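You operate a simulated robot arm through the tools that you are given. There is no shell and no other tool. Be economical: measure what you need, move in short steps, check, and stop when the job is done.

You run a simulated robot arm. Do the job below in one go: nothing can be reset, and whatever is moved stays where it is left.

TASK
Take the red clip from the top of the tying table and leave it on the turntable top. Put the thin orange rod stub on the red board. Turn the speed dial to 3. Put the grey tub from the top of the gearbox of the rolling machine in the wire basket. Do these in any order. Set down upright: red clip, grey tub.

Only the result counts: the job must be done as asked and must still hold three seconds after the hand-in. Knocking over, shifting, dropping, spilling or breaking anything else fails it.

THE ROBOT
A 7-joint arm with a two-finger parallel gripper on a trunk, on a base that drives. Base frame: it is fixed to the floor where the robot stands at the start and does not move with it; the origin is under the middle of the robot, x ahead of it, y to its left, z up; the surface under the hand at the start is at about z = 860. Readings come in mm, degrees, newtons and seconds.
With the tool pointing down near the work surface it reaches from about 380 to 880 mm from the robot's upright axis, wherever it stands. Its first joint turns from -17.0 to 126.0 degrees. Places, roughly: grey tub [-6250, -3250, 1000]; red board (22x13x1 cm) [800, 4300, 800]; red clip (5x4x7 cm) [500, 100, 900]; speed dial [-300, -7400, 800]; thin orange rod stub (8x2x2 cm) [600, 1500, 300]; turntable top [3300, -1100, 800]; wire basket (26x23x20 cm) [-7900, -2200, 900]. Payload 1.57 kg.
Tool frame: the origin (TCP) lies between the finger pads and is the grasp point; the fingertips stand 30 mm ahead of it; z points along the fingers, y is the line along which they close. The gripper opens to 80 mm. The fingers are 17 mm wide and 12 mm thick; the gripper's body (40 by 82 mm) begins 80 mm behind the TCP.
Orientation is told as [roll, pitch, yaw] about the base's x, y, z axes, in that order, counted from this pose: with the fingers straight down and closing along the base's y, the tool's x points along the base's -x, its y along +y and its z along -z.

THE INTERFACE
- The arm moves only by the tool send_rows. Its argument "moves" is text: rows parted by semicolons, each of 7 numbers parted by spaces: the opening, from 0 (shut) to 1 (fully open), then the shift along the base's x, y, z in units of 250 mm (1.0 is 250 mm), then the turn, a rotation vector about the base's x, y, z in units of 180 degrees (1.0 is 180 degrees). In form: jaw tx ty tz ax ay az; .... A call has 1 to 12 rows; each row is the pose to reach, as a shift and turn from the pose commanded when the call began. A call with a number of a shift or a turn outside -1 to 1 is refused whole. A row lasts 0.2 s, in which the tool goes at most 50 mm and 8.6 degrees; a call with a longer step from one row to the next is refused whole, and so is a gripper value outside its range. Where a pose cannot be reached the arm comes as near as it can. A force on the tool above 40 N (or 10 N above the force at the start of the call, whichever is more), or a blocked arm, ends the call early, and 0.2 s more pass. Each finger travels about 45 mm/s and halts on what it meets, pressing with about 23 N; the grip force reading is that of the motor and also rises with nothing between the fingers. The clock runs only during rows and for 0.2 s after the last one: add rows that repeat a pose to give the fingers time. It gives the time, the measured TCP pose, the force on the tool (base axes), the opening and the grip force at its end, in the units of the frame above (readings bear some noise), with the torque about the TCP (base axes, N m) and any sound that the robot's microphone picked up.
- Cameras (640 x 400 px; columns grow to the right, rows downward): "scene" is now at [5, -184.2, 1200.6]; the picture's right is [0.56, -0.83, -0.01], its down [-0.25, -0.16, -0.96] and it looks along [0.79, 0.54, -0.29] (base axes); focal length 262 px, centre (320, 200). "wrist" rides on the gripper at [72, -7, -122] in the tool frame; the picture's right is [0.09, 1.00, 0.00], its down [-0.84, 0.08, -0.54] and it looks along [-0.54, 0.05, 0.84] (tool axes); focal length 238 px, centre (320, 200). There is no depth. A picture from a camera that has moved, and an enlarged one, comes with that camera's place and axes in the base frame and with its lens.
- grab_frame(camera): a new picture of that camera. The clock stands still meanwhile.
- lift_body(by): slides the trunk up (or, below 0, down) by that many mm; the arm and the scene camera ride with it, the base frame stays. It gives what a move gives, with no picture.
- base_move(legs): drives the robot by 1 to 6 legs, each [ahead, left, turn to the left] in mm, mm and degrees, along the robot's own axes; the way and the turn of a leg run together, so that a leg with both is an arc; at most 1500 mm and 180 degrees a leg. The arm and the cameras ride along, it lands a little off, and it stops where it bumps. It gives what a move gives.
- head_to(pan, tilt): turns the head with the scene camera to pan (to the left, within 109 degrees either way) and tilt (down, from -29 to 69), counted from straight ahead of the robot. It gives what a move gives.
- inspect(camera, box): a new picture of the part [left, top, right, bottom] of that camera's present view, enlarged. The clock stands still meanwhile.
- hand_in(): hands the job in; it is judged then, once.

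Work in short steps. Places have to be worked out from the pictures, the camera data and where the tool is seen: move nearer, look again, correct. Check each grasp and each placing, and mend what went wrong. You have 165 turns and 112 pictures in all, those below and enlarged ones among them. Open the gripper and draw the arm clear of the work before you hand the job in, unless the task says otherwise.

The tools are called by a JSON object that holds its "method" and its "body". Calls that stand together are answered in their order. send_rows: Moves the arm, as the interface text tells. Its arguments: {"type":"object","properties":{"moves":{"type":"string"}},"required":["moves"]} The other tools are called the same way: lift_body (by) slides the trunk up or down; base_move (legs) drives the base; head_to (pan, tilt) turns the head that bears the scene camera; grab_frame (camera) takes a picture; inspect (camera, box) takes an enlarged picture of a part of a camera's view; hand_in () hands the job in.

At the start:

```text
t: 0.0
eef_pos: [548.0, 244.3, 1072.4]
tool_rot: [0.3, 0.8, -1.2]
contact_force: [0.3, -0.1, 0.6]
moment: [-0.03, 0.0, 0.03]
gripper_width: 80.1
grasp_force: 0.2
trunk travel left (down, up): [-550.0, 240.0]
robot x, y, heading: [1.7, 3.9, -0.1]
head pan, tilt: [34.2, 16.9]
```

scene: 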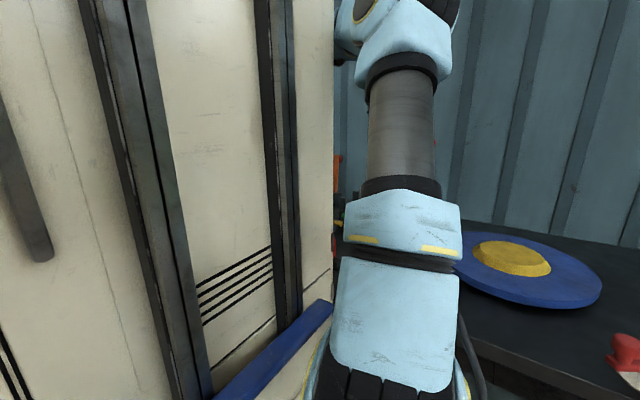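
wrist: 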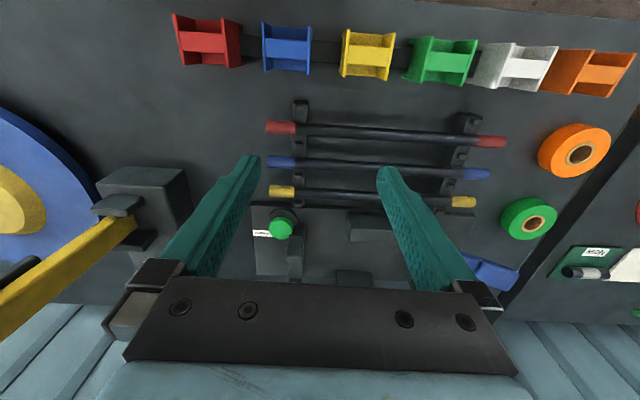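

The scene view is blocked by the arm; I turn the head to the right and down to see the tying table and the red clip.

{"method": "head_to", "body": {"pan": -10, "tilt": 35}}

{"method": "grab_frame", "body": {"camera": "scene"}}

```text
t: 1.1
eef_pos: [550.4, 240.5, 1070.8]
tool_rot: [-0.1, 0.8, -1.9]
contact_force: [0.2, 0.2, 0.1]
moment: [-0.05, 0.0, 0.01]
gripper_width: 80.2
grasp_force: 0.1
trunk travel left (down, up): [-550.0, 240.0]
robot x, y, heading: [-0.0, 2.4, 0.0]
head pan, tilt: [-10.0, 35.0]
```

```text
109 pictures are left
camera scene: at [11.8, -250.1, 1171.8], right [-0.17, -0.98, 0.0], down [-0.57, 0.1, -0.82], along [0.8, -0.14, -0.58], focal length 262 px, centre (320, 200)
```

scene: 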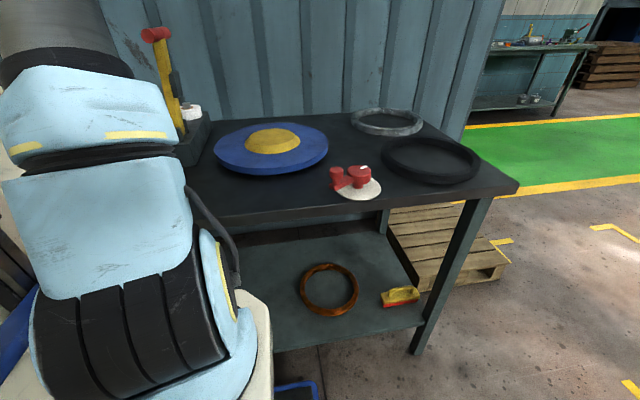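

The red piece at the top left of the wrist picture works out to about [480, 116, 890], which fits the red clip. I move the hand over it, staying high, and look again.

{"method": "send_rows", "body": {"moves": "1 -0.1 -0.17 0 0 0 0; 1 -0.2 -0.34 0 0 0 0; 1 -0.28 -0.5 0 0 0 0; 1 -0.28 -0.5 0 0 0 0"}}

{"method": "grab_frame", "body": {"camera": "wrist"}}

{"method": "grab_frame", "body": {"camera": "scene"}}

```text
t: 2.3
eef_pos: [505.2, 85.4, 1052.6]
tool_rot: [-0.8, 3.6, -7.0]
contact_force: [0.2, 0.0, -0.5]
moment: [0.01, 0.01, 0.0]
gripper_width: 80.0
grasp_force: 0.0
trunk travel left (down, up): [-550.0, 240.0]
robot x, y, heading: [-1.1, -2.8, -0.2]
head pan, tilt: [-10.0, 35.0]
stopped in row 4: the arm was blocked; the commanded pose is now the measured one
```

```text
108 pictures are left
camera wrist: at [440.9, 89.1, 1179.3], right [0.03, 1.0, -0.01], down [0.87, -0.02, 0.49], along [0.49, -0.02, -0.87], focal length 238 px, centre (320, 200)
```

wrist: 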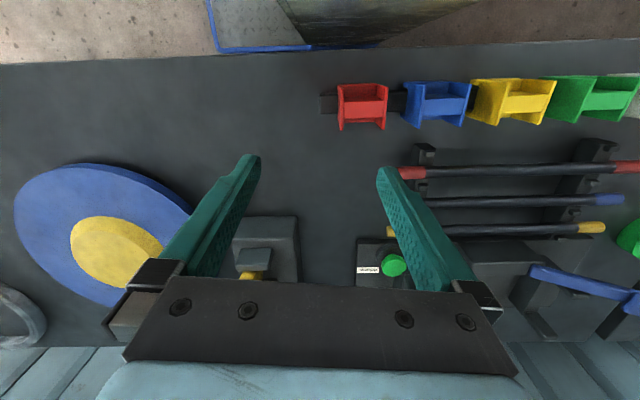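

```text
107 pictures are left
camera scene: at [13.8, -248.3, 1172.4], right [-0.17, -0.98, 0.0], down [-0.57, 0.1, -0.81], along [0.8, -0.14, -0.58], focal length 262 px, centre (320, 200)
```

scene: 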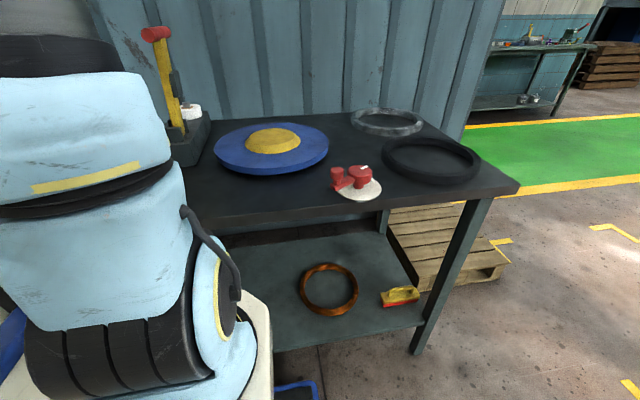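

The arm came close to its limit (first joint only turns -17°..126°, so it favours its left side); the red clip in the wrist picture is near [479, 132, 900]. Before repositioning the base I look round for free floor.

{"method": "send_rows", "body": {"moves": "1 0.1 0.1 0.15 0 0 0; 1 0.2 0.2 0.3 0 0 0.0; 1 0.2 0.3 0.4 0 0 0.03"}}

{"method": "head_to", "body": {"pan": -60, "tilt": 20}}

{"method": "grab_frame", "body": {"camera": "scene"}}

{"method": "head_to", "body": {"pan": -109, "tilt": 20}}

{"method": "grab_frame", "body": {"camera": "scene"}}

{"method": "head_to", "body": {"pan": 100, "tilt": 20}}

{"method": "grab_frame", "body": {"camera": "scene"}}

```text
refused: row 1 steps farther than a row can; nothing moved
```

```text
t: 3.5
eef_pos: [505.2, 86.6, 1052.8]
tool_rot: [-0.7, 3.4, -7.0]
contact_force: [-0.2, -1.2, -0.9]
moment: [0.0, -0.01, 0.0]
gripper_width: 80.0
grasp_force: 0.0
trunk travel left (down, up): [-550.0, 240.0]
robot x, y, heading: [-0.1, -2.4, 0.4]
head pan, tilt: [-60.0, 20.0]
```

```text
106 pictures are left
camera scene: at [-26.3, -314.2, 1195.9], right [-0.87, -0.5, 0.0], down [-0.18, 0.3, -0.94], along [0.47, -0.81, -0.35], focal length 262 px, centre (320, 200)
```

scene: 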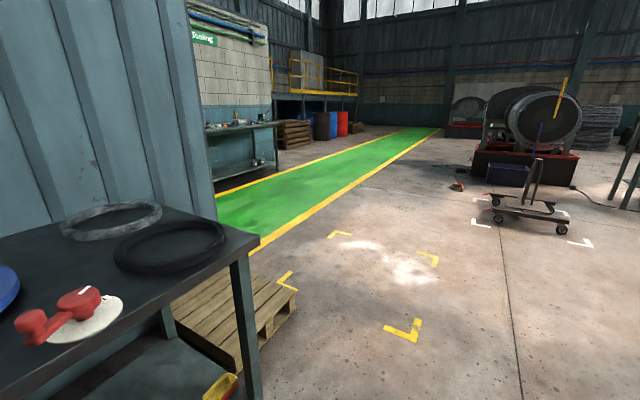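

```text
t: 4.7
eef_pos: [505.1, 87.5, 1053.1]
tool_rot: [-0.6, 3.4, -7.1]
contact_force: [0.0, 0.0, 1.1]
moment: [-0.01, 0.0, 0.01]
gripper_width: 79.8
grasp_force: 0.2
trunk travel left (down, up): [-550.0, 240.0]
robot x, y, heading: [-1.8, -0.4, -0.1]
head pan, tilt: [-108.9, 20.0]
```

```text
105 pictures are left
camera scene: at [-103.2, -321.9, 1196.6], right [-0.95, 0.32, 0.01], down [0.1, 0.33, -0.94], along [-0.31, -0.89, -0.34], focal length 262 px, centre (320, 200)
```

scene: 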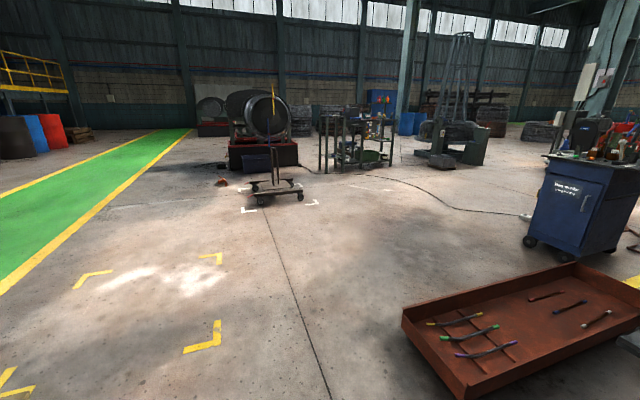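

```text
t: 7.7
eef_pos: [504.3, 85.1, 1054.8]
tool_rot: [-0.6, 3.3, -7.1]
contact_force: [-0.6, -0.2, 1.3]
moment: [0.02, 0.03, -0.01]
gripper_width: 80.1
grasp_force: 0.0
trunk travel left (down, up): [-550.0, 240.0]
robot x, y, heading: [0.4, 0.9, 0.2]
head pan, tilt: [100.0, 20.0]
```

```text
104 pictures are left
camera scene: at [-89.8, -142.5, 1197.2], right [0.98, 0.17, -0.01], down [0.05, -0.33, -0.94], along [-0.17, 0.93, -0.34], focal length 262 px, centre (320, 200)
```

scene: 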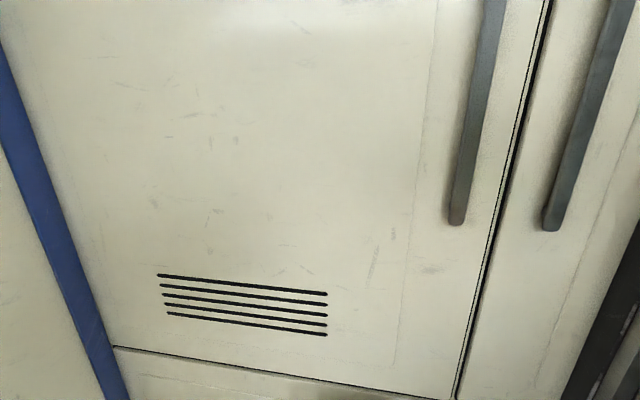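

The beige panel is apparently the robot's own trunk; to the right and behind is open floor. I back off 170 mm and turn right 40° so the clip falls in the arm's left-front working sector.

{"method": "base_move", "body": {"legs": [[-170, 0, 0], [0, 0, -40]]}}

{"method": "head_to", "body": {"pan": 35, "tilt": 35}}

{"method": "grab_frame", "body": {"camera": "scene"}}

{"method": "grab_frame", "body": {"camera": "wrist"}}

```text
t: 11.0
eef_pos: [272.6, -259.5, 1055.5]
tool_rot: [-0.6, 3.1, -47.2]
contact_force: [0.3, -0.2, -0.7]
moment: [0.0, -0.01, 0.01]
gripper_width: 79.9
grasp_force: 0.1
trunk travel left (down, up): [-550.0, 240.0]
robot x, y, heading: [-168.8, 0.0, -40.3]
head pan, tilt: [100.0, 20.0]
```

```text
t: 12.4
eef_pos: [269.3, -261.7, 1057.1]
tool_rot: [-0.8, 3.0, -47.9]
contact_force: [-0.4, -0.2, -0.6]
moment: [0.04, 0.01, 0.01]
gripper_width: 79.9
grasp_force: 0.1
trunk travel left (down, up): [-550.0, 240.0]
robot x, y, heading: [-169.3, 0.7, -40.1]
head pan, tilt: [35.0, 35.0]
```

```text
103 pictures are left
camera scene: at [-292.3, -136.7, 1172.7], right [-0.09, -1.0, -0.01], down [-0.57, 0.05, -0.82], along [0.82, -0.07, -0.57], focal length 262 px, centre (320, 200)
```

scene: 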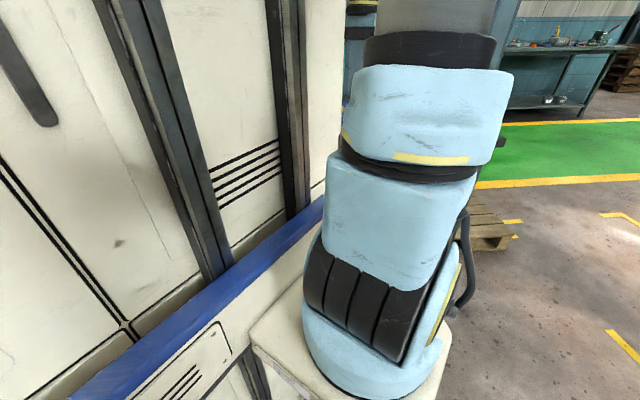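

```text
102 pictures are left
camera wrist: at [222.3, -217.2, 1182.0], right [0.68, 0.74, -0.01], down [0.64, -0.59, 0.49], along [0.36, -0.34, -0.87], focal length 238 px, centre (320, 200)
```

wrist: 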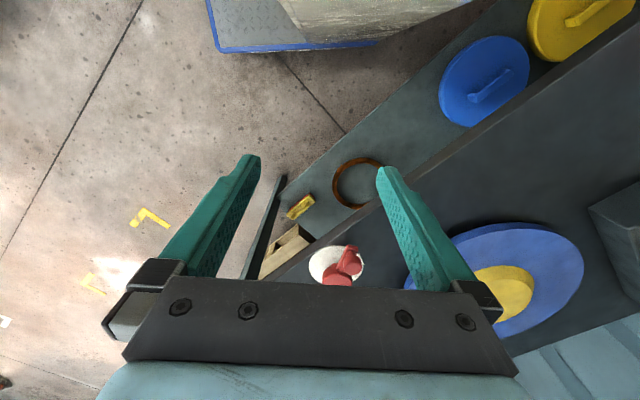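

That confirms the beige column is the robot's trunk. I now swing the hand toward the clip (about [479,132]) in two calls, squaring the yaw.

{"method": "send_rows", "body": {"moves": "1 0.084 0.158 0 0 0 0.027; 1 0.168 0.315 0 0 0 0.054; 1 0.252 0.473 0 0 0 0.081; 1 0.336 0.63 0 0 0 0.108; 1 0.42 0.788 0 0 0 0.135; 1 0.42 0.788 0 0 0 0.135"}}

{"method": "send_rows", "body": {"moves": "1 0.07 0.158 0 0 0 0.027; 1 0.14 0.315 0 0 0 0.054; 1 0.21 0.473 0 0 0 0.081; 1 0.28 0.63 0 0 0 0.108; 1 0.35 0.788 0 0 0 0.135; 1 0.35 0.788 0 0 0 0.135"}}

{"method": "grab_frame", "body": {"camera": "wrist"}}

```text
t: 13.8
eef_pos: [379.0, -75.2, 1054.2]
tool_rot: [-0.4, 3.3, -24.1]
contact_force: [0.2, 0.1, 0.6]
moment: [0.0, 0.02, 0.0]
gripper_width: 80.0
grasp_force: 0.1
trunk travel left (down, up): [-550.0, 240.0]
robot x, y, heading: [-169.5, -2.2, -39.8]
head pan, tilt: [35.0, 35.0]
```

```text
t: 14.1
eef_pos: [386.8, -68.7, 1055.4]
tool_rot: [-1.9, 2.3, -22.7]
contact_force: [-1.0, 0.1, 0.6]
moment: [0.02, -0.02, 0.0]
gripper_width: 80.2
grasp_force: 0.1
out of reach, approached as far as the arm can: row 1
trunk travel left (down, up): [-550.0, 240.0]
robot x, y, heading: [-168.8, -2.5, -40.1]
head pan, tilt: [35.0, 35.0]
stopped in row 1: the force on the tool passed its limit at 179 N (the readings are from after the stop); the commanded pose is now the measured one
```

```text
101 pictures are left
camera wrist: at [324.5, -46.6, 1180.3], right [0.3, 0.95, -0.03], down [0.83, -0.24, 0.51], along [0.48, -0.18, -0.86], focal length 238 px, centre (320, 200)
```

wrist: 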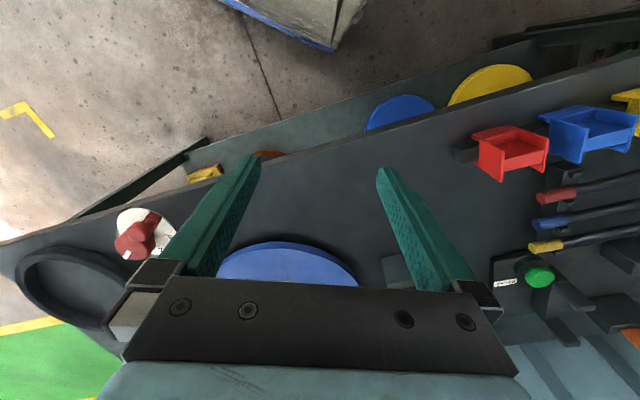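

The stop (a jump when the yaw joint ran out: tool yaw seems limited to about 16° right of the arm's azimuth) left everything in view in place. I continue toward the clip while turning the yaw the other way.

{"method": "send_rows", "body": {"moves": "1 0 0 0 0 0 -0.04; 1 0.0 0 0 0 0 -0.08; 1 0.07 0.15 0 0 0 -0.08; 1 0.14 0.3 0 0 0 -0.08; 1 0.21 0.45 0 0 0 -0.08; 1 0.28 0.6 0 0 0 -0.08; 1 0.32 0.75 0 0 0 -0.08; 1 0.32 0.75 0 0 0 -0.08"}}

{"method": "grab_frame", "body": {"camera": "wrist"}}

```text
t: 15.9
eef_pos: [395.5, -37.0, 1058.5]
tool_rot: [-1.7, 1.9, -37.0]
contact_force: [0.0, -0.9, -0.7]
moment: [0.03, 0.01, 0.03]
gripper_width: 80.0
grasp_force: 0.1
out of reach, approached as far as the arm can: row 3, 4, 5, 6, 7, 8
trunk travel left (down, up): [-550.0, 240.0]
robot x, y, heading: [-171.4, 2.1, -40.0]
head pan, tilt: [35.0, 35.0]
```

```text
100 pictures are left
camera wrist: at [340.9, 0.3, 1183.5], right [0.53, 0.85, -0.03], down [0.74, -0.44, 0.51], along [0.42, -0.29, -0.86], focal length 238 px, centre (320, 200)
```

wrist: 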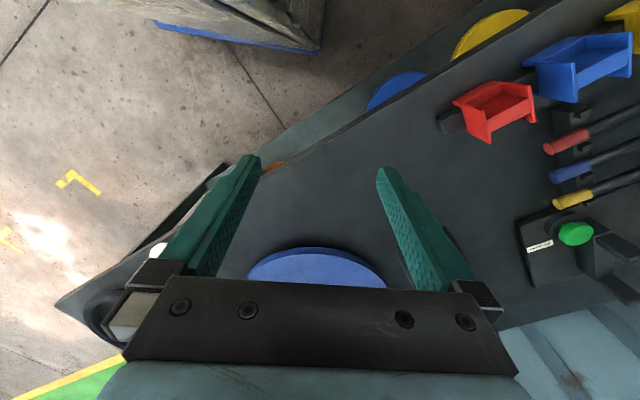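

The arm stops short again although the radius is only 570 mm, so I test whether it is a height problem by moving toward the clip while lowering slightly.

{"method": "send_rows", "body": {"moves": "1 0 0 -0.1 0 0 0; 1 0 0.0 -0.2 0 0 0; 1 0.05 0.12 -0.2 0 0 0; 1 0.1 0.24 -0.2 0 0 0; 1 0.1 0.24 -0.2 0 0 0"}}

{"method": "send_rows", "body": {"moves": "1 0 0 0 0 0 -0.045; 1 0 0 0 0 0 -0.09; 1 0.0 0.0 0.0 0 0 -0.135; 1 0 0 0 0 0 -0.18; 1 0.05 0.12 0 0 0 -0.18; 1 0.1 0.24 0 0 0 -0.18"}}

```text
t: 17.1
eef_pos: [403.6, -34.5, 1012.1]
tool_rot: [-1.9, 1.9, -37.0]
contact_force: [0.6, 0.6, -0.6]
moment: [0.04, -0.01, 0.0]
gripper_width: 79.9
grasp_force: 0.1
out of reach, approached as far as the arm can: row 3, 4, 5
trunk travel left (down, up): [-550.0, 240.0]
robot x, y, heading: [-169.7, -4.8, -40.1]
head pan, tilt: [35.0, 35.0]
```

```text
t: 18.5
eef_pos: [403.0, -33.7, 1012.5]
tool_rot: [-2.0, 2.0, -69.4]
contact_force: [-0.1, -0.3, 0.0]
moment: [0.02, 0.01, 0.01]
gripper_width: 80.1
grasp_force: 0.0
out of reach, approached as far as the arm can: row 5, 6
trunk travel left (down, up): [-550.0, 240.0]
robot x, y, heading: [-172.2, -2.1, -40.0]
head pan, tilt: [35.0, 35.0]
```

Yaw and height move freely, sideways-left does not. I test a radial outward step of 60 mm (lever is still ~200 mm farther).

{"method": "send_rows", "body": {"moves": "1 0.12 0 0 0 0 0; 1 0.24 0 0 0 0 0; 1 0.24 0 0 0 0 0"}}

{"method": "head_to", "body": {"pan": 20, "tilt": 10}}

{"method": "grab_frame", "body": {"camera": "scene"}}

```text
t: 19.3
eef_pos: [413.5, -35.6, 1014.1]
tool_rot: [-1.8, 2.0, -69.6]
contact_force: [0.4, -0.4, -0.5]
moment: [0.01, 0.03, -0.03]
gripper_width: 80.0
grasp_force: 0.0
out of reach, approached as far as the arm can: row 1, 2, 3
trunk travel left (down, up): [-550.0, 240.0]
robot x, y, heading: [-170.1, -0.3, -40.1]
head pan, tilt: [35.0, 35.0]
```

```text
t: 20.1
eef_pos: [413.2, -34.5, 1013.3]
tool_rot: [-1.8, 2.0, -69.5]
contact_force: [-0.4, -0.3, -0.6]
moment: [0.01, 0.01, 0.01]
gripper_width: 79.9
grasp_force: 0.0
trunk travel left (down, up): [-550.0, 240.0]
robot x, y, heading: [-169.4, 0.7, -39.9]
head pan, tilt: [20.0, 10.0]
```

```text
99 pictures are left
camera scene: at [-292.8, -155.5, 1213.5], right [-0.34, -0.94, 0.0], down [-0.16, 0.06, -0.98], along [0.93, -0.34, -0.17], focal length 262 px, centre (320, 200)
```

scene: 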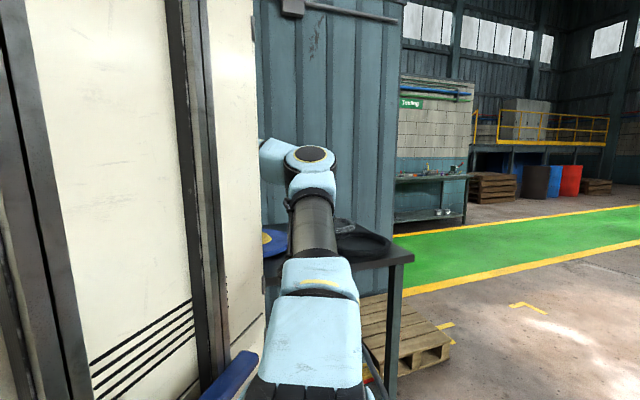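

The arm appears caught at a joint limit in an awkward elbow configuration. I bring the hand back to the robot-relative starting pose and then try sweeping left at a constant radius.

{"method": "send_rows", "body": {"moves": "1 0 -0.13 0.06 0 0 0.04; 1 0 -0.26 0.12 0 0 0.08; 1 0 -0.39 0.18 0 0 0.12; 1 0 -0.53 0.24 0 0 0.16; 1 0 -0.53 0.24 0 0 0.16"}}

{"method": "send_rows", "body": {"moves": "1 0.02 0.15 0 0 0 0; 1 0.04 0.3 0 0 0 0; 1 0.05 0.45 0 0 0 0; 1 0.04 0.6 0 0 0 0; 1 0.03 0.75 0 0 0 0"}}

```text
t: 21.4
eef_pos: [412.1, -167.2, 1073.9]
tool_rot: [-1.8, 1.8, -40.5]
contact_force: [-0.2, -0.7, 0.6]
moment: [-0.02, 0.0, 0.0]
gripper_width: 80.0
grasp_force: 0.0
trunk travel left (down, up): [-550.0, 240.0]
robot x, y, heading: [-169.8, 0.1, -40.1]
head pan, tilt: [20.0, 10.0]
```

```text
t: 22.6
eef_pos: [399.3, -48.3, 1069.5]
tool_rot: [-1.9, 1.8, -40.5]
contact_force: [0.2, 1.0, 0.8]
moment: [-0.03, 0.01, -0.01]
gripper_width: 80.4
grasp_force: 0.0
out of reach, approached as far as the arm can: row 3, 4, 5
trunk travel left (down, up): [-550.0, 240.0]
robot x, y, heading: [-174.3, 0.6, -40.3]
head pan, tilt: [20.0, 10.0]
```

The limit acts like the arm's maximum reach toward its left at this height. I drive the base 50 mm back and 235 mm left (along its own axes) so the clip comes within about 540 mm.

{"method": "base_move", "body": {"legs": [[-50, 235, 0]]}}

{"method": "grab_frame", "body": {"camera": "wrist"}}

```text
t: 24.3
eef_pos: [513.7, 164.1, 1070.9]
tool_rot: [-2.0, 1.8, -40.4]
contact_force: [0.4, 0.5, 0.0]
moment: [-0.04, -0.01, 0.03]
gripper_width: 80.5
grasp_force: 0.1
trunk travel left (down, up): [-550.0, 240.0]
robot x, y, heading: [-56.7, 212.0, -40.1]
head pan, tilt: [20.0, 10.0]
```

```text
98 pictures are left
camera wrist: at [460.3, 206.3, 1195.1], right [0.58, 0.82, -0.03], down [0.71, -0.48, 0.51], along [0.4, -0.32, -0.86], focal length 238 px, centre (320, 200)
```

wrist: 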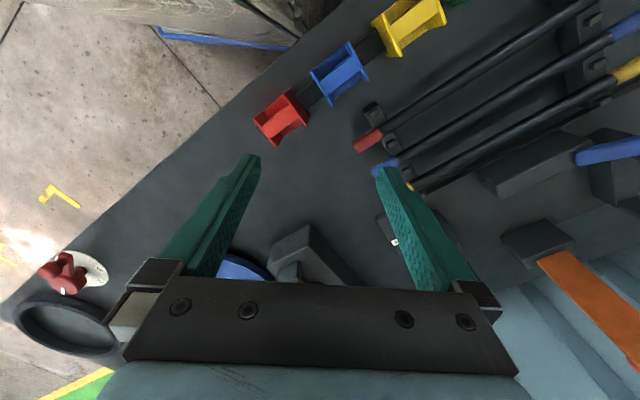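

The clip is now at about [477, 124]. I enlarge its view to see how it sits on its rail.

{"method": "inspect", "body": {"camera": "wrist", "box": [220, 60, 380, 160]}}

```text
4.00 times, centred on (300, 110) of wrist
camera zoom: at [460.3, 206.3, 1195.1], right [0.58, 0.82, -0.03], down [0.71, -0.48, 0.51], along [0.4, -0.32, -0.86], focal length 953 px, centre (400, 560)
```

zoom: 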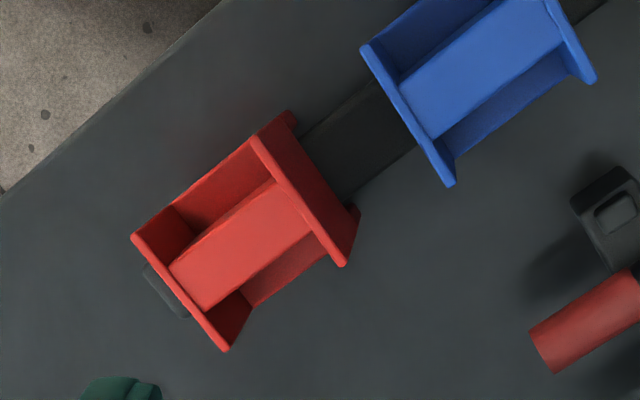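

The clip straddles a rail running along y, with flange faces at its y ends: a grip closing along y suits. I move over it at [477,124] and turn the yaw back to 0 to test it.

{"method": "send_rows", "body": {"moves": "1 -0.07 -0.08 0 0 0 0.04; 1 -0.14 -0.16 0 0 0 0.08; 1 -0.14 -0.16 -0.1 0 0 0.12; 1 -0.14 -0.16 -0.2 0 0 0.16; 1 -0.14 -0.16 -0.2 0 0 0.2; 1 -0.14 -0.16 -0.2 0 0 0.224; 1 -0.14 -0.16 -0.2 0 0 0.224"}}

{"method": "grab_frame", "body": {"camera": "wrist"}}

```text
t: 24.8
eef_pos: [498.1, 137.9, 1068.4]
tool_rot: [-1.7, 1.7, -33.2]
contact_force: [8.3, -10.2, 3.0]
moment: [1.52, 1.23, 0.32]
gripper_width: 79.9
grasp_force: 0.2
trunk travel left (down, up): [-550.0, 240.0]
robot x, y, heading: [-54.6, 212.0, -40.1]
head pan, tilt: [20.0, 10.0]
stopped in row 2: the force on the tool passed its limit at 65 N (the readings are from after the stop); the commanded pose is now the measured one
```

```text
96 pictures are left
camera wrist: at [439.0, 171.2, 1194.1], right [0.47, 0.88, -0.03], down [0.76, -0.39, 0.51], along [0.44, -0.26, -0.86], focal length 238 px, centre (320, 200)
```

wrist: 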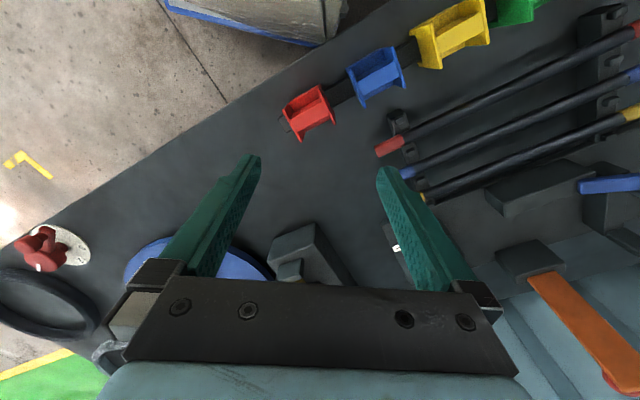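

A real contact force remains; the elbow may be touching the lever. I look with the scene camera toward the elbow.

{"method": "grab_frame", "body": {"camera": "scene"}}

```text
95 pictures are left
camera scene: at [-179.0, 57.2, 1213.5], right [-0.34, -0.94, 0.0], down [-0.16, 0.06, -0.98], along [0.93, -0.34, -0.17], focal length 262 px, centre (320, 200)
```

scene: 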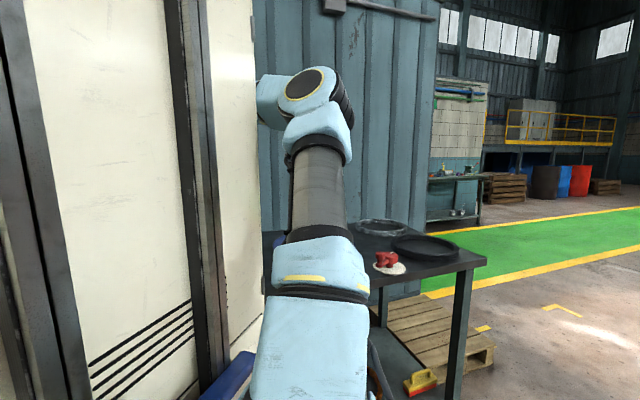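

I check whether the force persists with a null row.

{"method": "send_rows", "body": {"moves": "1 0 0 0 0 0 0; 1 0 0 0 0 0 0"}}

```text
t: 25.4
eef_pos: [498.3, 137.3, 1068.2]
tool_rot: [-1.6, 1.8, -33.2]
contact_force: [12.6, -15.3, 5.1]
moment: [2.44, 2.21, 0.44]
gripper_width: 79.9
grasp_force: 0.0
trunk travel left (down, up): [-550.0, 240.0]
robot x, y, heading: [-58.4, 213.9, -40.1]
head pan, tilt: [20.0, 10.0]
```

The contact point works out at the wrist camera side, ~160 mm above the TCP: the hand's back is touching its own forearm, so the yaw must stay well right of the arm azimuth. I rotate to yaw -90 instead, above the clip, and look closely.

{"method": "send_rows", "body": {"moves": "1 0 0 0 0 0 -0.045; 1 0 0 0 0 0 -0.09; 1 -0.03 -0.02 0 0 0 -0.135; 1 -0.06 -0.05 0 0 0 -0.18; 1 -0.08 -0.05 -0.05 0 0 -0.225; 1 -0.08 -0.05 -0.15 0 0 -0.27; 1 -0.08 -0.05 -0.24 0 0 -0.314; 1 -0.08 -0.05 -0.24 0 0 -0.314"}}

{"method": "grab_frame", "body": {"camera": "wrist"}}

```text
t: 27.4
eef_pos: [495.5, 87.6, 990.8]
tool_rot: [-3.4, 3.0, -93.5]
contact_force: [-0.3, -0.1, 0.4]
moment: [0.06, 0.01, -0.03]
gripper_width: 79.9
grasp_force: 0.1
trunk travel left (down, up): [-550.0, 240.0]
robot x, y, heading: [-55.3, 210.8, -39.8]
head pan, tilt: [20.0, 10.0]
stopped in row 8: the arm was blocked; the commanded pose is now the measured one
```

```text
94 pictures are left
camera wrist: at [500.2, 152.0, 1117.8], right [1.0, 0.03, -0.05], down [0.05, -0.87, 0.49], along [-0.03, -0.49, -0.87], focal length 238 px, centre (320, 200)
```

wrist: 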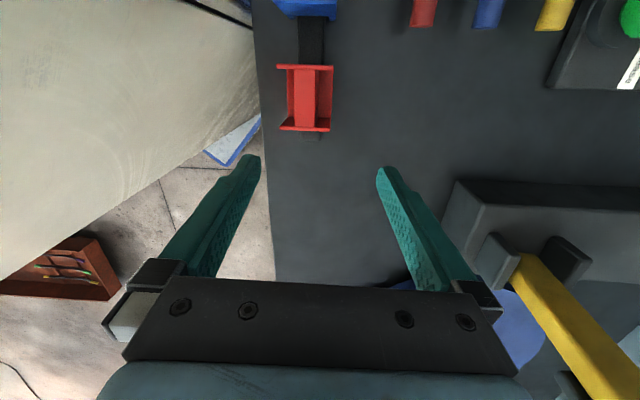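

The arm is blocked folding in this close at this height. Raising the trunk puts the work lower relative to the shoulder; I lift 150 mm and retry bringing the hand over the clip and down.

{"method": "lift_body", "body": {"by": 150}}

{"method": "send_rows", "body": {"moves": "1 0 0.05 -0.1 0 0 0; 1 -0.03 0.1 -0.2 0 0 0; 1 -0.06 0.15 -0.3 0 0 0; 1 -0.06 0.15 -0.4 0 0 0; 1 -0.06 0.15 -0.5 0 0 0; 1 -0.06 0.15 -0.5 0 0 0"}}

{"method": "grab_frame", "body": {"camera": "wrist"}}

```text
t: 29.2
eef_pos: [492.2, 88.4, 1141.3]
tool_rot: [-3.7, 2.9, -93.2]
contact_force: [-0.6, 1.1, -0.6]
moment: [0.0, 0.0, 0.03]
gripper_width: 80.1
grasp_force: 0.1
trunk travel left (down, up): [-700.0, 90.0]
robot x, y, heading: [-58.5, 214.9, -40.0]
head pan, tilt: [20.0, 10.0]
```

```text
t: 30.6
eef_pos: [469.1, 147.0, 1026.1]
tool_rot: [-2.4, 2.2, -92.1]
contact_force: [-0.1, -0.8, -0.1]
moment: [0.01, -0.01, 0.0]
gripper_width: 80.3
grasp_force: 0.1
trunk travel left (down, up): [-700.0, 90.0]
robot x, y, heading: [-58.3, 215.6, -40.2]
head pan, tilt: [20.0, 10.0]
```

```text
93 pictures are left
camera wrist: at [470.6, 212.7, 1151.4], right [1.0, 0.06, -0.04], down [0.07, -0.86, 0.51], along [-0.01, -0.51, -0.86], focal length 238 px, centre (320, 200)
```

wrist: 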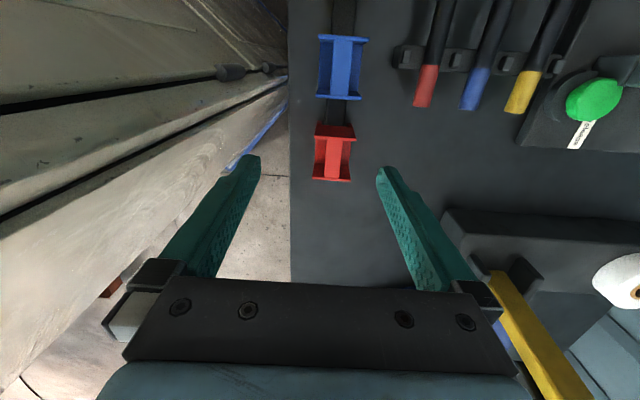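

Raising the trunk solved it. The clip lies at about [478,126]; I straighten the tilt and go to just above it for a close look.

{"method": "send_rows", "body": {"moves": "1 0.02 -0.04 -0.06 -0.0127 -0.0127 0.006; 1 0.036 -0.084 -0.12 -0.0127 -0.0127 0.012; 1 0.036 -0.084 -0.16 -0.0127 -0.0127 0.012; 1 0.036 -0.084 -0.16 -0.0127 -0.0127 0.012"}}

{"method": "inspect", "body": {"camera": "wrist", "box": [220, 100, 420, 225]}}

```text
t: 31.6
eef_pos: [480.6, 124.5, 987.9]
tool_rot: [-0.2, -0.1, -90.0]
contact_force: [-0.4, 1.4, -0.2]
moment: [-0.01, -0.02, -0.01]
gripper_width: 79.9
grasp_force: 0.1
trunk travel left (down, up): [-700.0, 90.0]
robot x, y, heading: [-56.5, 213.0, -40.0]
head pan, tilt: [20.0, 10.0]
```

```text
3.20 times, centred on (320, 162) of wrist
camera zoom: at [472.7, 195.7, 1109.6], right [1.0, 0.09, 0.0], down [0.08, -0.84, 0.54], along [0.05, -0.54, -0.84], focal length 763 px, centre (320, 320)
```

zoom: 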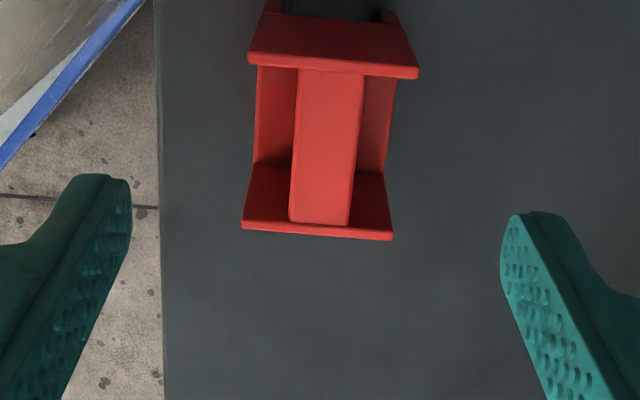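

Clip: central bar ~17 mm wide between flanges 39 mm wide; bar centre ≈ [480,130], top ≈ 930. I descend to TCP z≈940 so the fingers enter the pockets, and close on the bar along x.

{"method": "send_rows", "body": {"moves": "1 0 0.02 -0.06 0 0 0; 1 0 0.02 -0.12 0 0 0; 1 0 0.02 -0.16 0 0 0; 1 0 0.02 -0.19 0 0 0; 1 0 0.02 -0.19 0 0 0"}}

{"method": "grab_frame", "body": {"camera": "wrist"}}

```text
t: 32.8
eef_pos: [479.0, 129.4, 939.0]
tool_rot: [-0.3, -0.1, -90.1]
contact_force: [0.7, 0.2, 0.0]
moment: [-0.03, 0.02, -0.01]
gripper_width: 80.0
grasp_force: 0.0
trunk travel left (down, up): [-700.0, 90.0]
robot x, y, heading: [-59.5, 214.0, -40.0]
head pan, tilt: [20.0, 10.0]
```

```text
91 pictures are left
camera wrist: at [472.7, 200.3, 1061.6], right [1.0, 0.09, 0.0], down [0.08, -0.84, 0.54], along [0.05, -0.54, -0.84], focal length 238 px, centre (320, 200)
```

wrist: 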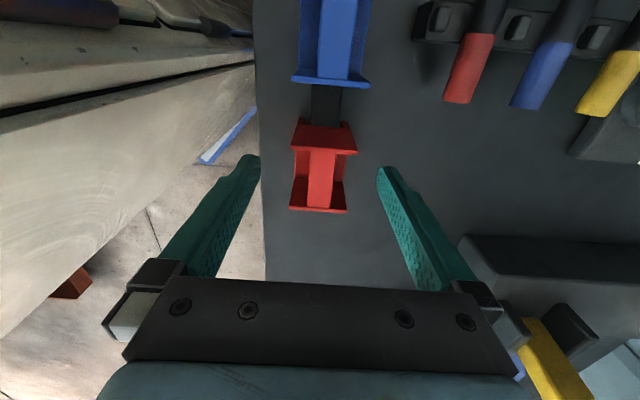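

The clip top is at about z 921, a bit lower than assumed; I go down another 12 mm and close.

{"method": "send_rows", "body": {"moves": "1 0 0 -0.025 0 0 0; 1 0 0 -0.05 0 0 0; 0.2 0 0 -0.05 0 0 0; 0.1 0 0 -0.05 0 0 0; 0 0 0 -0.05 0 0 0; 0 0 0 -0.05 0 0 0; 0 0 0 -0.05 0 0 0; 0 0 0 -0.05 0 0 0"}}

{"method": "inspect", "body": {"camera": "wrist", "box": [220, 100, 420, 225]}}

```text
t: 34.6
eef_pos: [478.6, 128.7, 925.7]
tool_rot: [-0.2, -0.1, -90.0]
contact_force: [0.6, 0.1, -0.1]
moment: [0.01, -0.03, -0.02]
gripper_width: 14.9
grasp_force: 23.0
trunk travel left (down, up): [-700.0, 90.0]
robot x, y, heading: [-54.6, 214.9, -39.9]
head pan, tilt: [20.0, 10.0]
```

```text
3.20 times, centred on (320, 162) of wrist
camera zoom: at [472.6, 200.1, 1049.5], right [1.0, 0.09, 0.0], down [0.08, -0.84, 0.54], along [0.05, -0.54, -0.84], focal length 763 px, centre (320, 320)
```

zoom: 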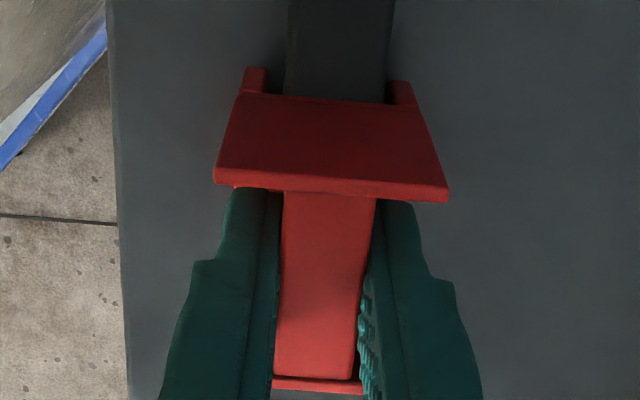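

The bar is gripped (14.9 mm). I lift straight up 130 mm in small steps and check.

{"method": "send_rows", "body": {"moves": "0 0 0 0.04 0 0 0; 0 0 0 0.1 0 0 0; 0 0 0 0.2 0 0 0; 0 0 0 0.32 0 0 0; 0 0 0 0.44 0 0 0; 0 0 0 0.52 0 0 0; 0 0 0 0.52 0 0 0"}}

{"method": "grab_frame", "body": {"camera": "wrist"}}

```text
t: 36.2
eef_pos: [481.7, 125.0, 1053.9]
tool_rot: [-0.5, 0.0, -90.1]
contact_force: [0.1, -0.5, 1.0]
moment: [0.02, -0.02, 0.04]
gripper_width: 15.0
grasp_force: 23.6
trunk travel left (down, up): [-700.0, 90.0]
robot x, y, heading: [-54.8, 208.3, -40.0]
head pan, tilt: [20.0, 10.0]
```

```text
89 pictures are left
camera wrist: at [476.0, 196.5, 1176.3], right [1.0, 0.09, -0.01], down [0.08, -0.84, 0.54], along [0.04, -0.54, -0.84], focal length 238 px, centre (320, 200)
```

wrist: 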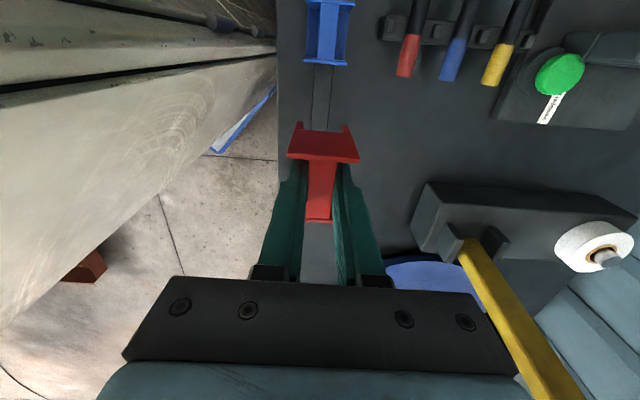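

The clip is held. I back away from the table, turn to face -y and drive down the open floor, then look toward where the turntable should be (around the wall's end).

{"method": "base_move", "body": {"legs": [[-166, -270, 0], [0, 0, -50], [1000, 0, 0], [1000, 0, 0], [0, 0, 90]]}}

{"method": "head_to", "body": {"pan": 0, "tilt": 12}}

{"method": "grab_frame", "body": {"camera": "scene"}}

```text
t: 37.8
eef_pos: [292.5, 53.0, 1056.0]
tool_rot: [-0.3, 0.1, -91.0]
contact_force: [-0.8, 0.0, -0.5]
moment: [0.02, -0.01, 0.0]
gripper_width: 14.8
grasp_force: 23.4
trunk travel left (down, up): [-700.0, 90.0]
robot x, y, heading: [-242.9, 148.6, -40.4]
head pan, tilt: [20.0, 10.0]
stopped in leg 1: the robot was blocked; the commanded pose is now the measured one
```

```text
t: 38.6
eef_pos: [291.7, 52.5, 1054.9]
tool_rot: [-0.3, 0.0, -90.7]
contact_force: [0.5, -1.3, -0.2]
moment: [-0.02, 0.0, 0.03]
gripper_width: 15.0
grasp_force: 22.8
trunk travel left (down, up): [-700.0, 90.0]
robot x, y, heading: [-244.8, 147.1, -40.6]
head pan, tilt: [0.0, 12.0]
```

```text
88 pictures are left
camera scene: at [-382.8, -40.3, 1360.0], right [-0.65, -0.76, 0.0], down [-0.16, 0.14, -0.98], along [0.75, -0.63, -0.21], focal length 262 px, centre (320, 200)
```

scene: 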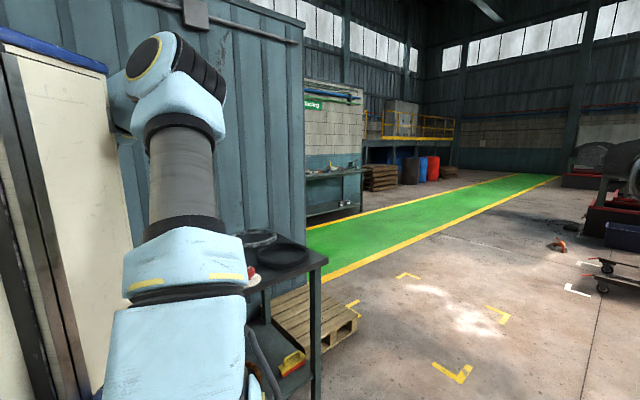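

The base bumped something behind it; I look to the rear right and down.

{"method": "head_to", "body": {"pan": -109, "tilt": 40}}

{"method": "grab_frame", "body": {"camera": "scene"}}

{"method": "head_to", "body": {"pan": -70, "tilt": 50}}

{"method": "grab_frame", "body": {"camera": "scene"}}

```text
t: 40.5
eef_pos: [291.4, 53.4, 1056.7]
tool_rot: [-0.2, 0.1, -90.6]
contact_force: [-1.0, 0.4, -0.4]
moment: [-0.03, -0.03, -0.01]
gripper_width: 14.8
grasp_force: 23.4
trunk travel left (down, up): [-700.0, 90.0]
robot x, y, heading: [-244.7, 144.0, -40.4]
head pan, tilt: [-108.9, 40.0]
```

```text
87 pictures are left
camera scene: at [-526.9, -23.5, 1315.4], right [-0.51, 0.86, 0.0], down [0.55, 0.33, -0.77], along [-0.66, -0.39, -0.64], focal length 262 px, centre (320, 200)
```

scene: 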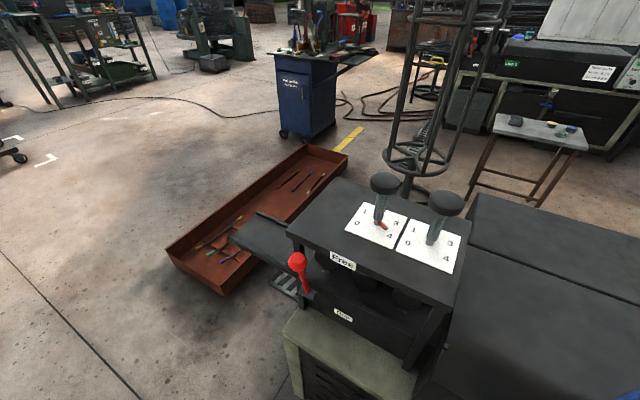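

```text
t: 41.6
eef_pos: [291.9, 53.6, 1055.3]
tool_rot: [-0.3, 0.1, -90.6]
contact_force: [-0.3, 0.1, 0.5]
moment: [-0.01, -0.05, -0.02]
gripper_width: 14.7
grasp_force: 22.8
trunk travel left (down, up): [-700.0, 90.0]
robot x, y, heading: [-244.6, 146.4, -40.1]
head pan, tilt: [-70.0, 50.0]
```

```text
86 pictures are left
camera scene: at [-480.6, -52.0, 1301.2], right [-0.94, 0.35, 0.0], down [0.27, 0.72, -0.64], along [-0.23, -0.6, -0.77], focal length 262 px, centre (320, 200)
```

scene: 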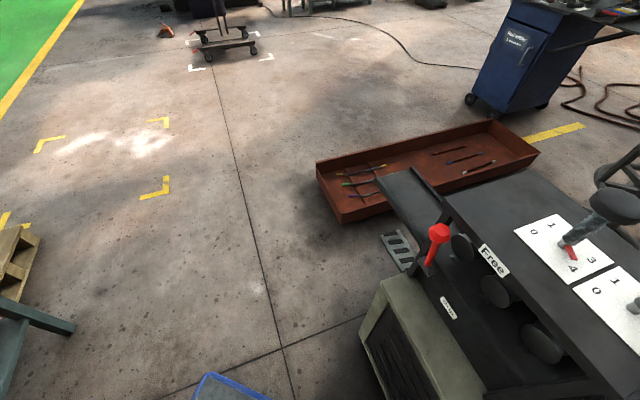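

There is a wire machine right behind (x ≈ -700); the robot stands in a corridor. I centre the base in it, turn to face -y, and drive out.

{"method": "base_move", "body": {"legs": [[94, 55, 0], [0, 0, -50], [1000, 0, 0], [1000, 0, 0], [0, 0, 90]]}}

{"method": "head_to", "body": {"pan": 5, "tilt": 15}}

{"method": "grab_frame", "body": {"camera": "scene"}}

```text
t: 58.5
eef_pos: [314.3, -1580.8, 1053.8]
tool_rot: [-0.4, 0.2, -48.7]
contact_force: [0.0, -0.1, -0.5]
moment: [-0.01, -0.02, 0.04]
gripper_width: 14.7
grasp_force: 23.3
trunk travel left (down, up): [-700.0, 90.0]
robot x, y, heading: [-148.4, -1871.4, 1.6]
head pan, tilt: [-70.0, 50.0]
```

```text
t: 59.9
eef_pos: [314.4, -1581.7, 1055.6]
tool_rot: [-0.4, 0.2, -48.9]
contact_force: [-0.6, 0.5, 0.5]
moment: [-0.03, 0.01, 0.02]
gripper_width: 14.9
grasp_force: 22.9
trunk travel left (down, up): [-700.0, 90.0]
robot x, y, heading: [-146.1, -1871.0, 1.4]
head pan, tilt: [5.0, 15.0]
```

```text
85 pictures are left
camera scene: at [-125.4, -2092.1, 1355.0], right [0.11, -0.99, 0.0], down [-0.26, -0.03, -0.97], along [0.96, 0.11, -0.26], focal length 262 px, centre (320, 200)
```

scene: 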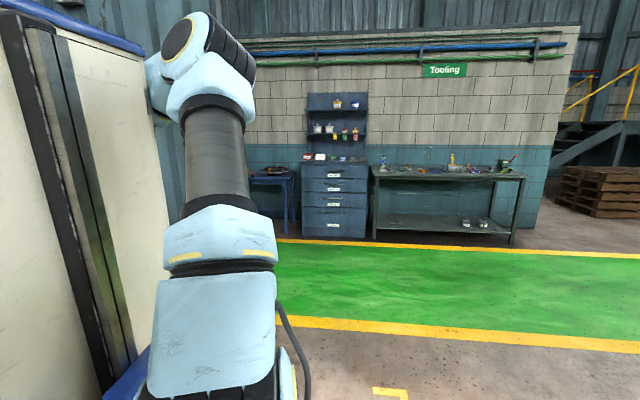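

A blue stand beside the drawer cabinet near the "Tooling" wall matches the turntable's place. I drive 2150 mm ahead and look again.

{"method": "base_move", "body": {"legs": [[1100, 0, -1.4], [1050, 0, 0]]}}

{"method": "head_to", "body": {"pan": 20, "tilt": 20}}

{"method": "grab_frame", "body": {"camera": "scene"}}

{"method": "grab_frame", "body": {"camera": "wrist"}}

```text
t: 70.6
eef_pos: [2463.2, -1557.8, 1054.3]
tool_rot: [-0.5, 0.0, -49.5]
contact_force: [0.1, 0.1, -0.6]
moment: [-0.03, 0.02, -0.02]
gripper_width: 14.7
grasp_force: 22.9
trunk travel left (down, up): [-700.0, 90.0]
robot x, y, heading: [1998.3, -1842.7, 0.7]
head pan, tilt: [5.0, 15.0]
```

```text
t: 71.3
eef_pos: [2462.4, -1557.4, 1055.1]
tool_rot: [-0.5, 0.2, -49.6]
contact_force: [0.5, 0.2, -0.7]
moment: [-0.01, 0.03, -0.02]
gripper_width: 15.0
grasp_force: 22.8
trunk travel left (down, up): [-700.0, 90.0]
robot x, y, heading: [1999.0, -1843.9, 0.8]
head pan, tilt: [20.0, 20.0]
```

```text
84 pictures are left
camera scene: at [2010.4, -2040.0, 1347.1], right [0.35, -0.93, 0.0], down [-0.32, -0.12, -0.94], along [0.88, 0.33, -0.34], focal length 262 px, centre (320, 200)
```

scene: 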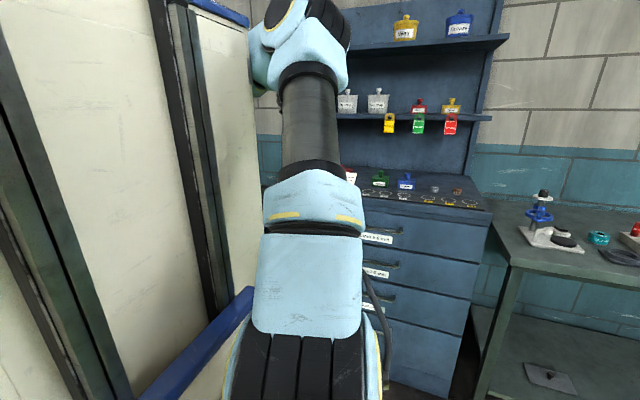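

```text
83 pictures are left
camera wrist: at [2412.1, -1508.2, 1177.4], right [0.7, 0.72, -0.01], down [0.6, -0.58, 0.54], along [0.38, -0.38, -0.84], focal length 238 px, centre (320, 200)
```

wrist: 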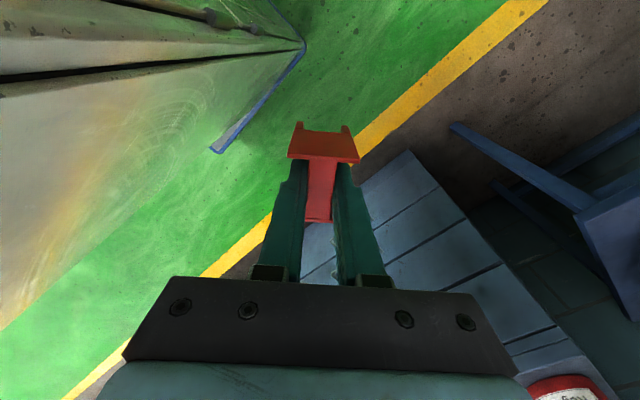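

The blue small stand (turntable) lies ahead-left at about x≥2970, y≥-1300. I strafe left 450 mm and turn the wrist to look forward.

{"method": "base_move", "body": {"legs": [[0, 450, 0]]}}

{"method": "send_rows", "body": {"moves": "0 0 0 0 0 0 0.045; 0 0 0 0.03 0 0 0.09; 0 0 0 0.06 0 0 0.135; 0 0 0 0.06 0 0 0.18; 0 0 0 0.06 0 0 0.21; 0 0 0 0.06 0 0 0.21"}}

{"method": "grab_frame", "body": {"camera": "wrist"}}

{"method": "grab_frame", "body": {"camera": "scene"}}

```text
t: 74.1
eef_pos: [2455.8, -1100.1, 1055.0]
tool_rot: [-0.3, 0.1, -49.3]
contact_force: [0.2, 0.5, 0.0]
moment: [-0.01, -0.01, -0.05]
gripper_width: 14.8
grasp_force: 22.7
trunk travel left (down, up): [-700.0, 90.0]
robot x, y, heading: [1989.8, -1385.4, 1.0]
head pan, tilt: [20.0, 20.0]
```

```text
t: 75.5
eef_pos: [2459.8, -1102.1, 1064.5]
tool_rot: [-0.7, 0.7, -11.8]
contact_force: [7.0, 3.1, -2.4]
moment: [-0.5, 0.73, -0.31]
gripper_width: 15.0
grasp_force: 23.2
trunk travel left (down, up): [-700.0, 90.0]
robot x, y, heading: [1992.4, -1388.1, 0.7]
head pan, tilt: [20.0, 20.0]
```

```text
82 pictures are left
camera wrist: at [2390.3, -1093.6, 1188.0], right [0.11, 0.99, -0.01], down [0.84, -0.09, 0.53], along [0.53, -0.07, -0.85], focal length 238 px, centre (320, 200)
```

wrist: 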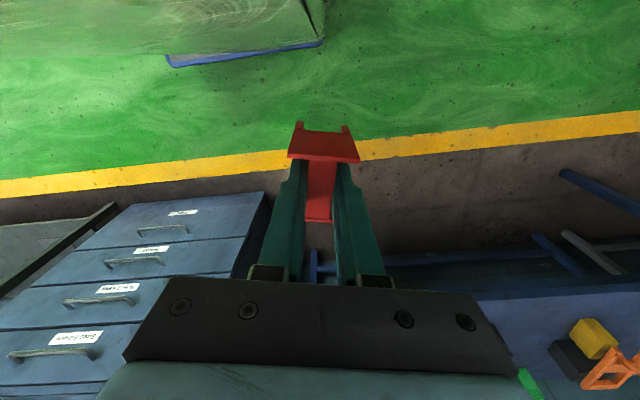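

```text
81 pictures are left
camera scene: at [2008.5, -1583.3, 1346.9], right [0.36, -0.93, 0.0], down [-0.33, -0.12, -0.94], along [0.88, 0.34, -0.35], focal length 262 px, centre (320, 200)
```

scene: 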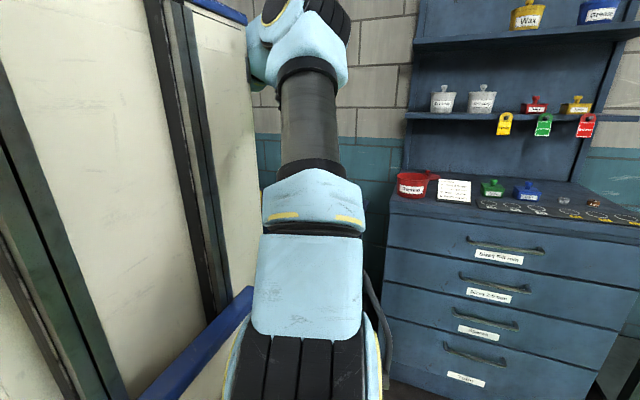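

The bench front edge is near x≈2950 and the turntable behind my gripper's view. I turn the yaw back a little, drive 300 mm ahead, and look with the wrist camera.

{"method": "send_rows", "body": {"moves": "0 0 0 0.1 0 0 -0.045; 0 0 0 0.2 0 0 -0.09; 0 0 0 0.3 0 0 -0.12; 0 0 0 0.3 0 0 -0.12"}}

{"method": "base_move", "body": {"legs": [[330, 60, 0]]}}

{"method": "grab_frame", "body": {"camera": "wrist"}}

```text
t: 76.7
eef_pos: [2481.5, -1112.1, 1120.4]
tool_rot: [-2.9, 1.8, -35.7]
contact_force: [-0.4, -0.4, 0.0]
moment: [0.01, 0.04, -0.05]
gripper_width: 14.9
grasp_force: 22.9
trunk travel left (down, up): [-700.0, 90.0]
robot x, y, heading: [1992.8, -1387.8, 0.6]
head pan, tilt: [20.0, 20.0]
stopped in row 4: the arm was blocked; the commanded pose is now the measured one
```

```text
t: 78.9
eef_pos: [2812.7, -1046.0, 1121.3]
tool_rot: [-2.7, 1.8, -35.6]
contact_force: [-0.1, 0.4, 0.0]
moment: [-0.03, 0.0, -0.02]
gripper_width: 14.7
grasp_force: 23.0
trunk travel left (down, up): [-700.0, 90.0]
robot x, y, heading: [2327.9, -1319.6, 1.0]
head pan, tilt: [20.0, 20.0]
```

```text
80 pictures are left
camera wrist: at [2757.1, -1009.0, 1245.9], right [0.5, 0.86, -0.04], down [0.75, -0.41, 0.51], along [0.42, -0.29, -0.86], focal length 238 px, centre (320, 200)
```

wrist: 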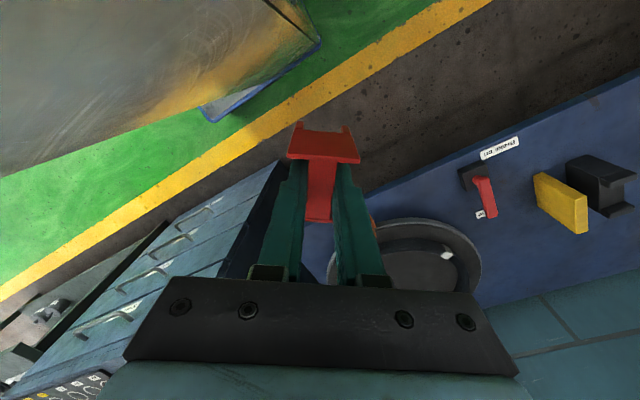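

The turntable (grey rimmed disc) is at about [3262,-1025]; bench front x≈3000. I drive to put it about 710 mm ahead of the robot, then extend the hand over it.

{"method": "base_move", "body": {"legs": [[230, 130, -1]]}}

{"method": "send_rows", "body": {"moves": "0 0.1 -0.1 0 0 0 -0.03; 0 0.2 -0.2 0 0 0 -0.06; 0 0.3 -0.3 0 0 0 -0.09; 0 0.4 -0.35 0 0 0 -0.12; 0 0.5 -0.4 0 0 0 -0.15; 0 0.5 -0.4 0 0 0 -0.15"}}

{"method": "grab_frame", "body": {"camera": "wrist"}}

```text
t: 80.8
eef_pos: [3048.9, -924.2, 1118.5]
tool_rot: [-3.0, 1.8, -37.0]
contact_force: [0.9, 0.3, -0.4]
moment: [-0.03, -0.03, 0.02]
gripper_width: 15.0
grasp_force: 22.9
trunk travel left (down, up): [-700.0, 90.0]
robot x, y, heading: [2554.7, -1185.1, -0.1]
head pan, tilt: [20.0, 20.0]
```

```text
t: 82.2
eef_pos: [3166.3, -1021.7, 1124.2]
tool_rot: [-2.8, 1.2, -64.1]
contact_force: [0.5, 0.2, -0.1]
moment: [0.03, 0.02, -0.02]
gripper_width: 15.0
grasp_force: 22.7
trunk travel left (down, up): [-700.0, 90.0]
robot x, y, heading: [2550.6, -1183.6, 0.1]
head pan, tilt: [20.0, 20.0]
```

```text
79 pictures are left
camera wrist: at [3134.9, -961.8, 1247.3], right [0.85, 0.52, -0.05], down [0.46, -0.72, 0.52], along [0.24, -0.46, -0.85], focal length 238 px, centre (320, 200)
```

wrist: 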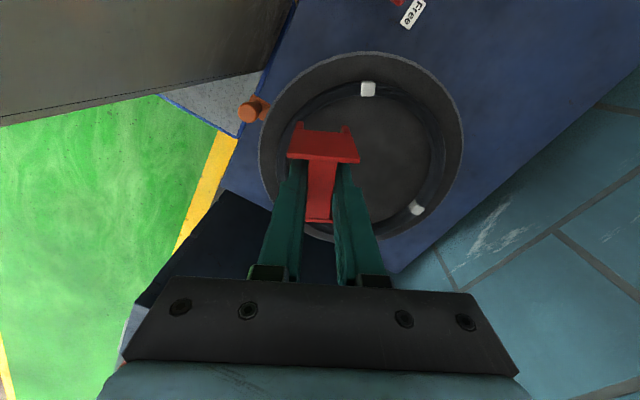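

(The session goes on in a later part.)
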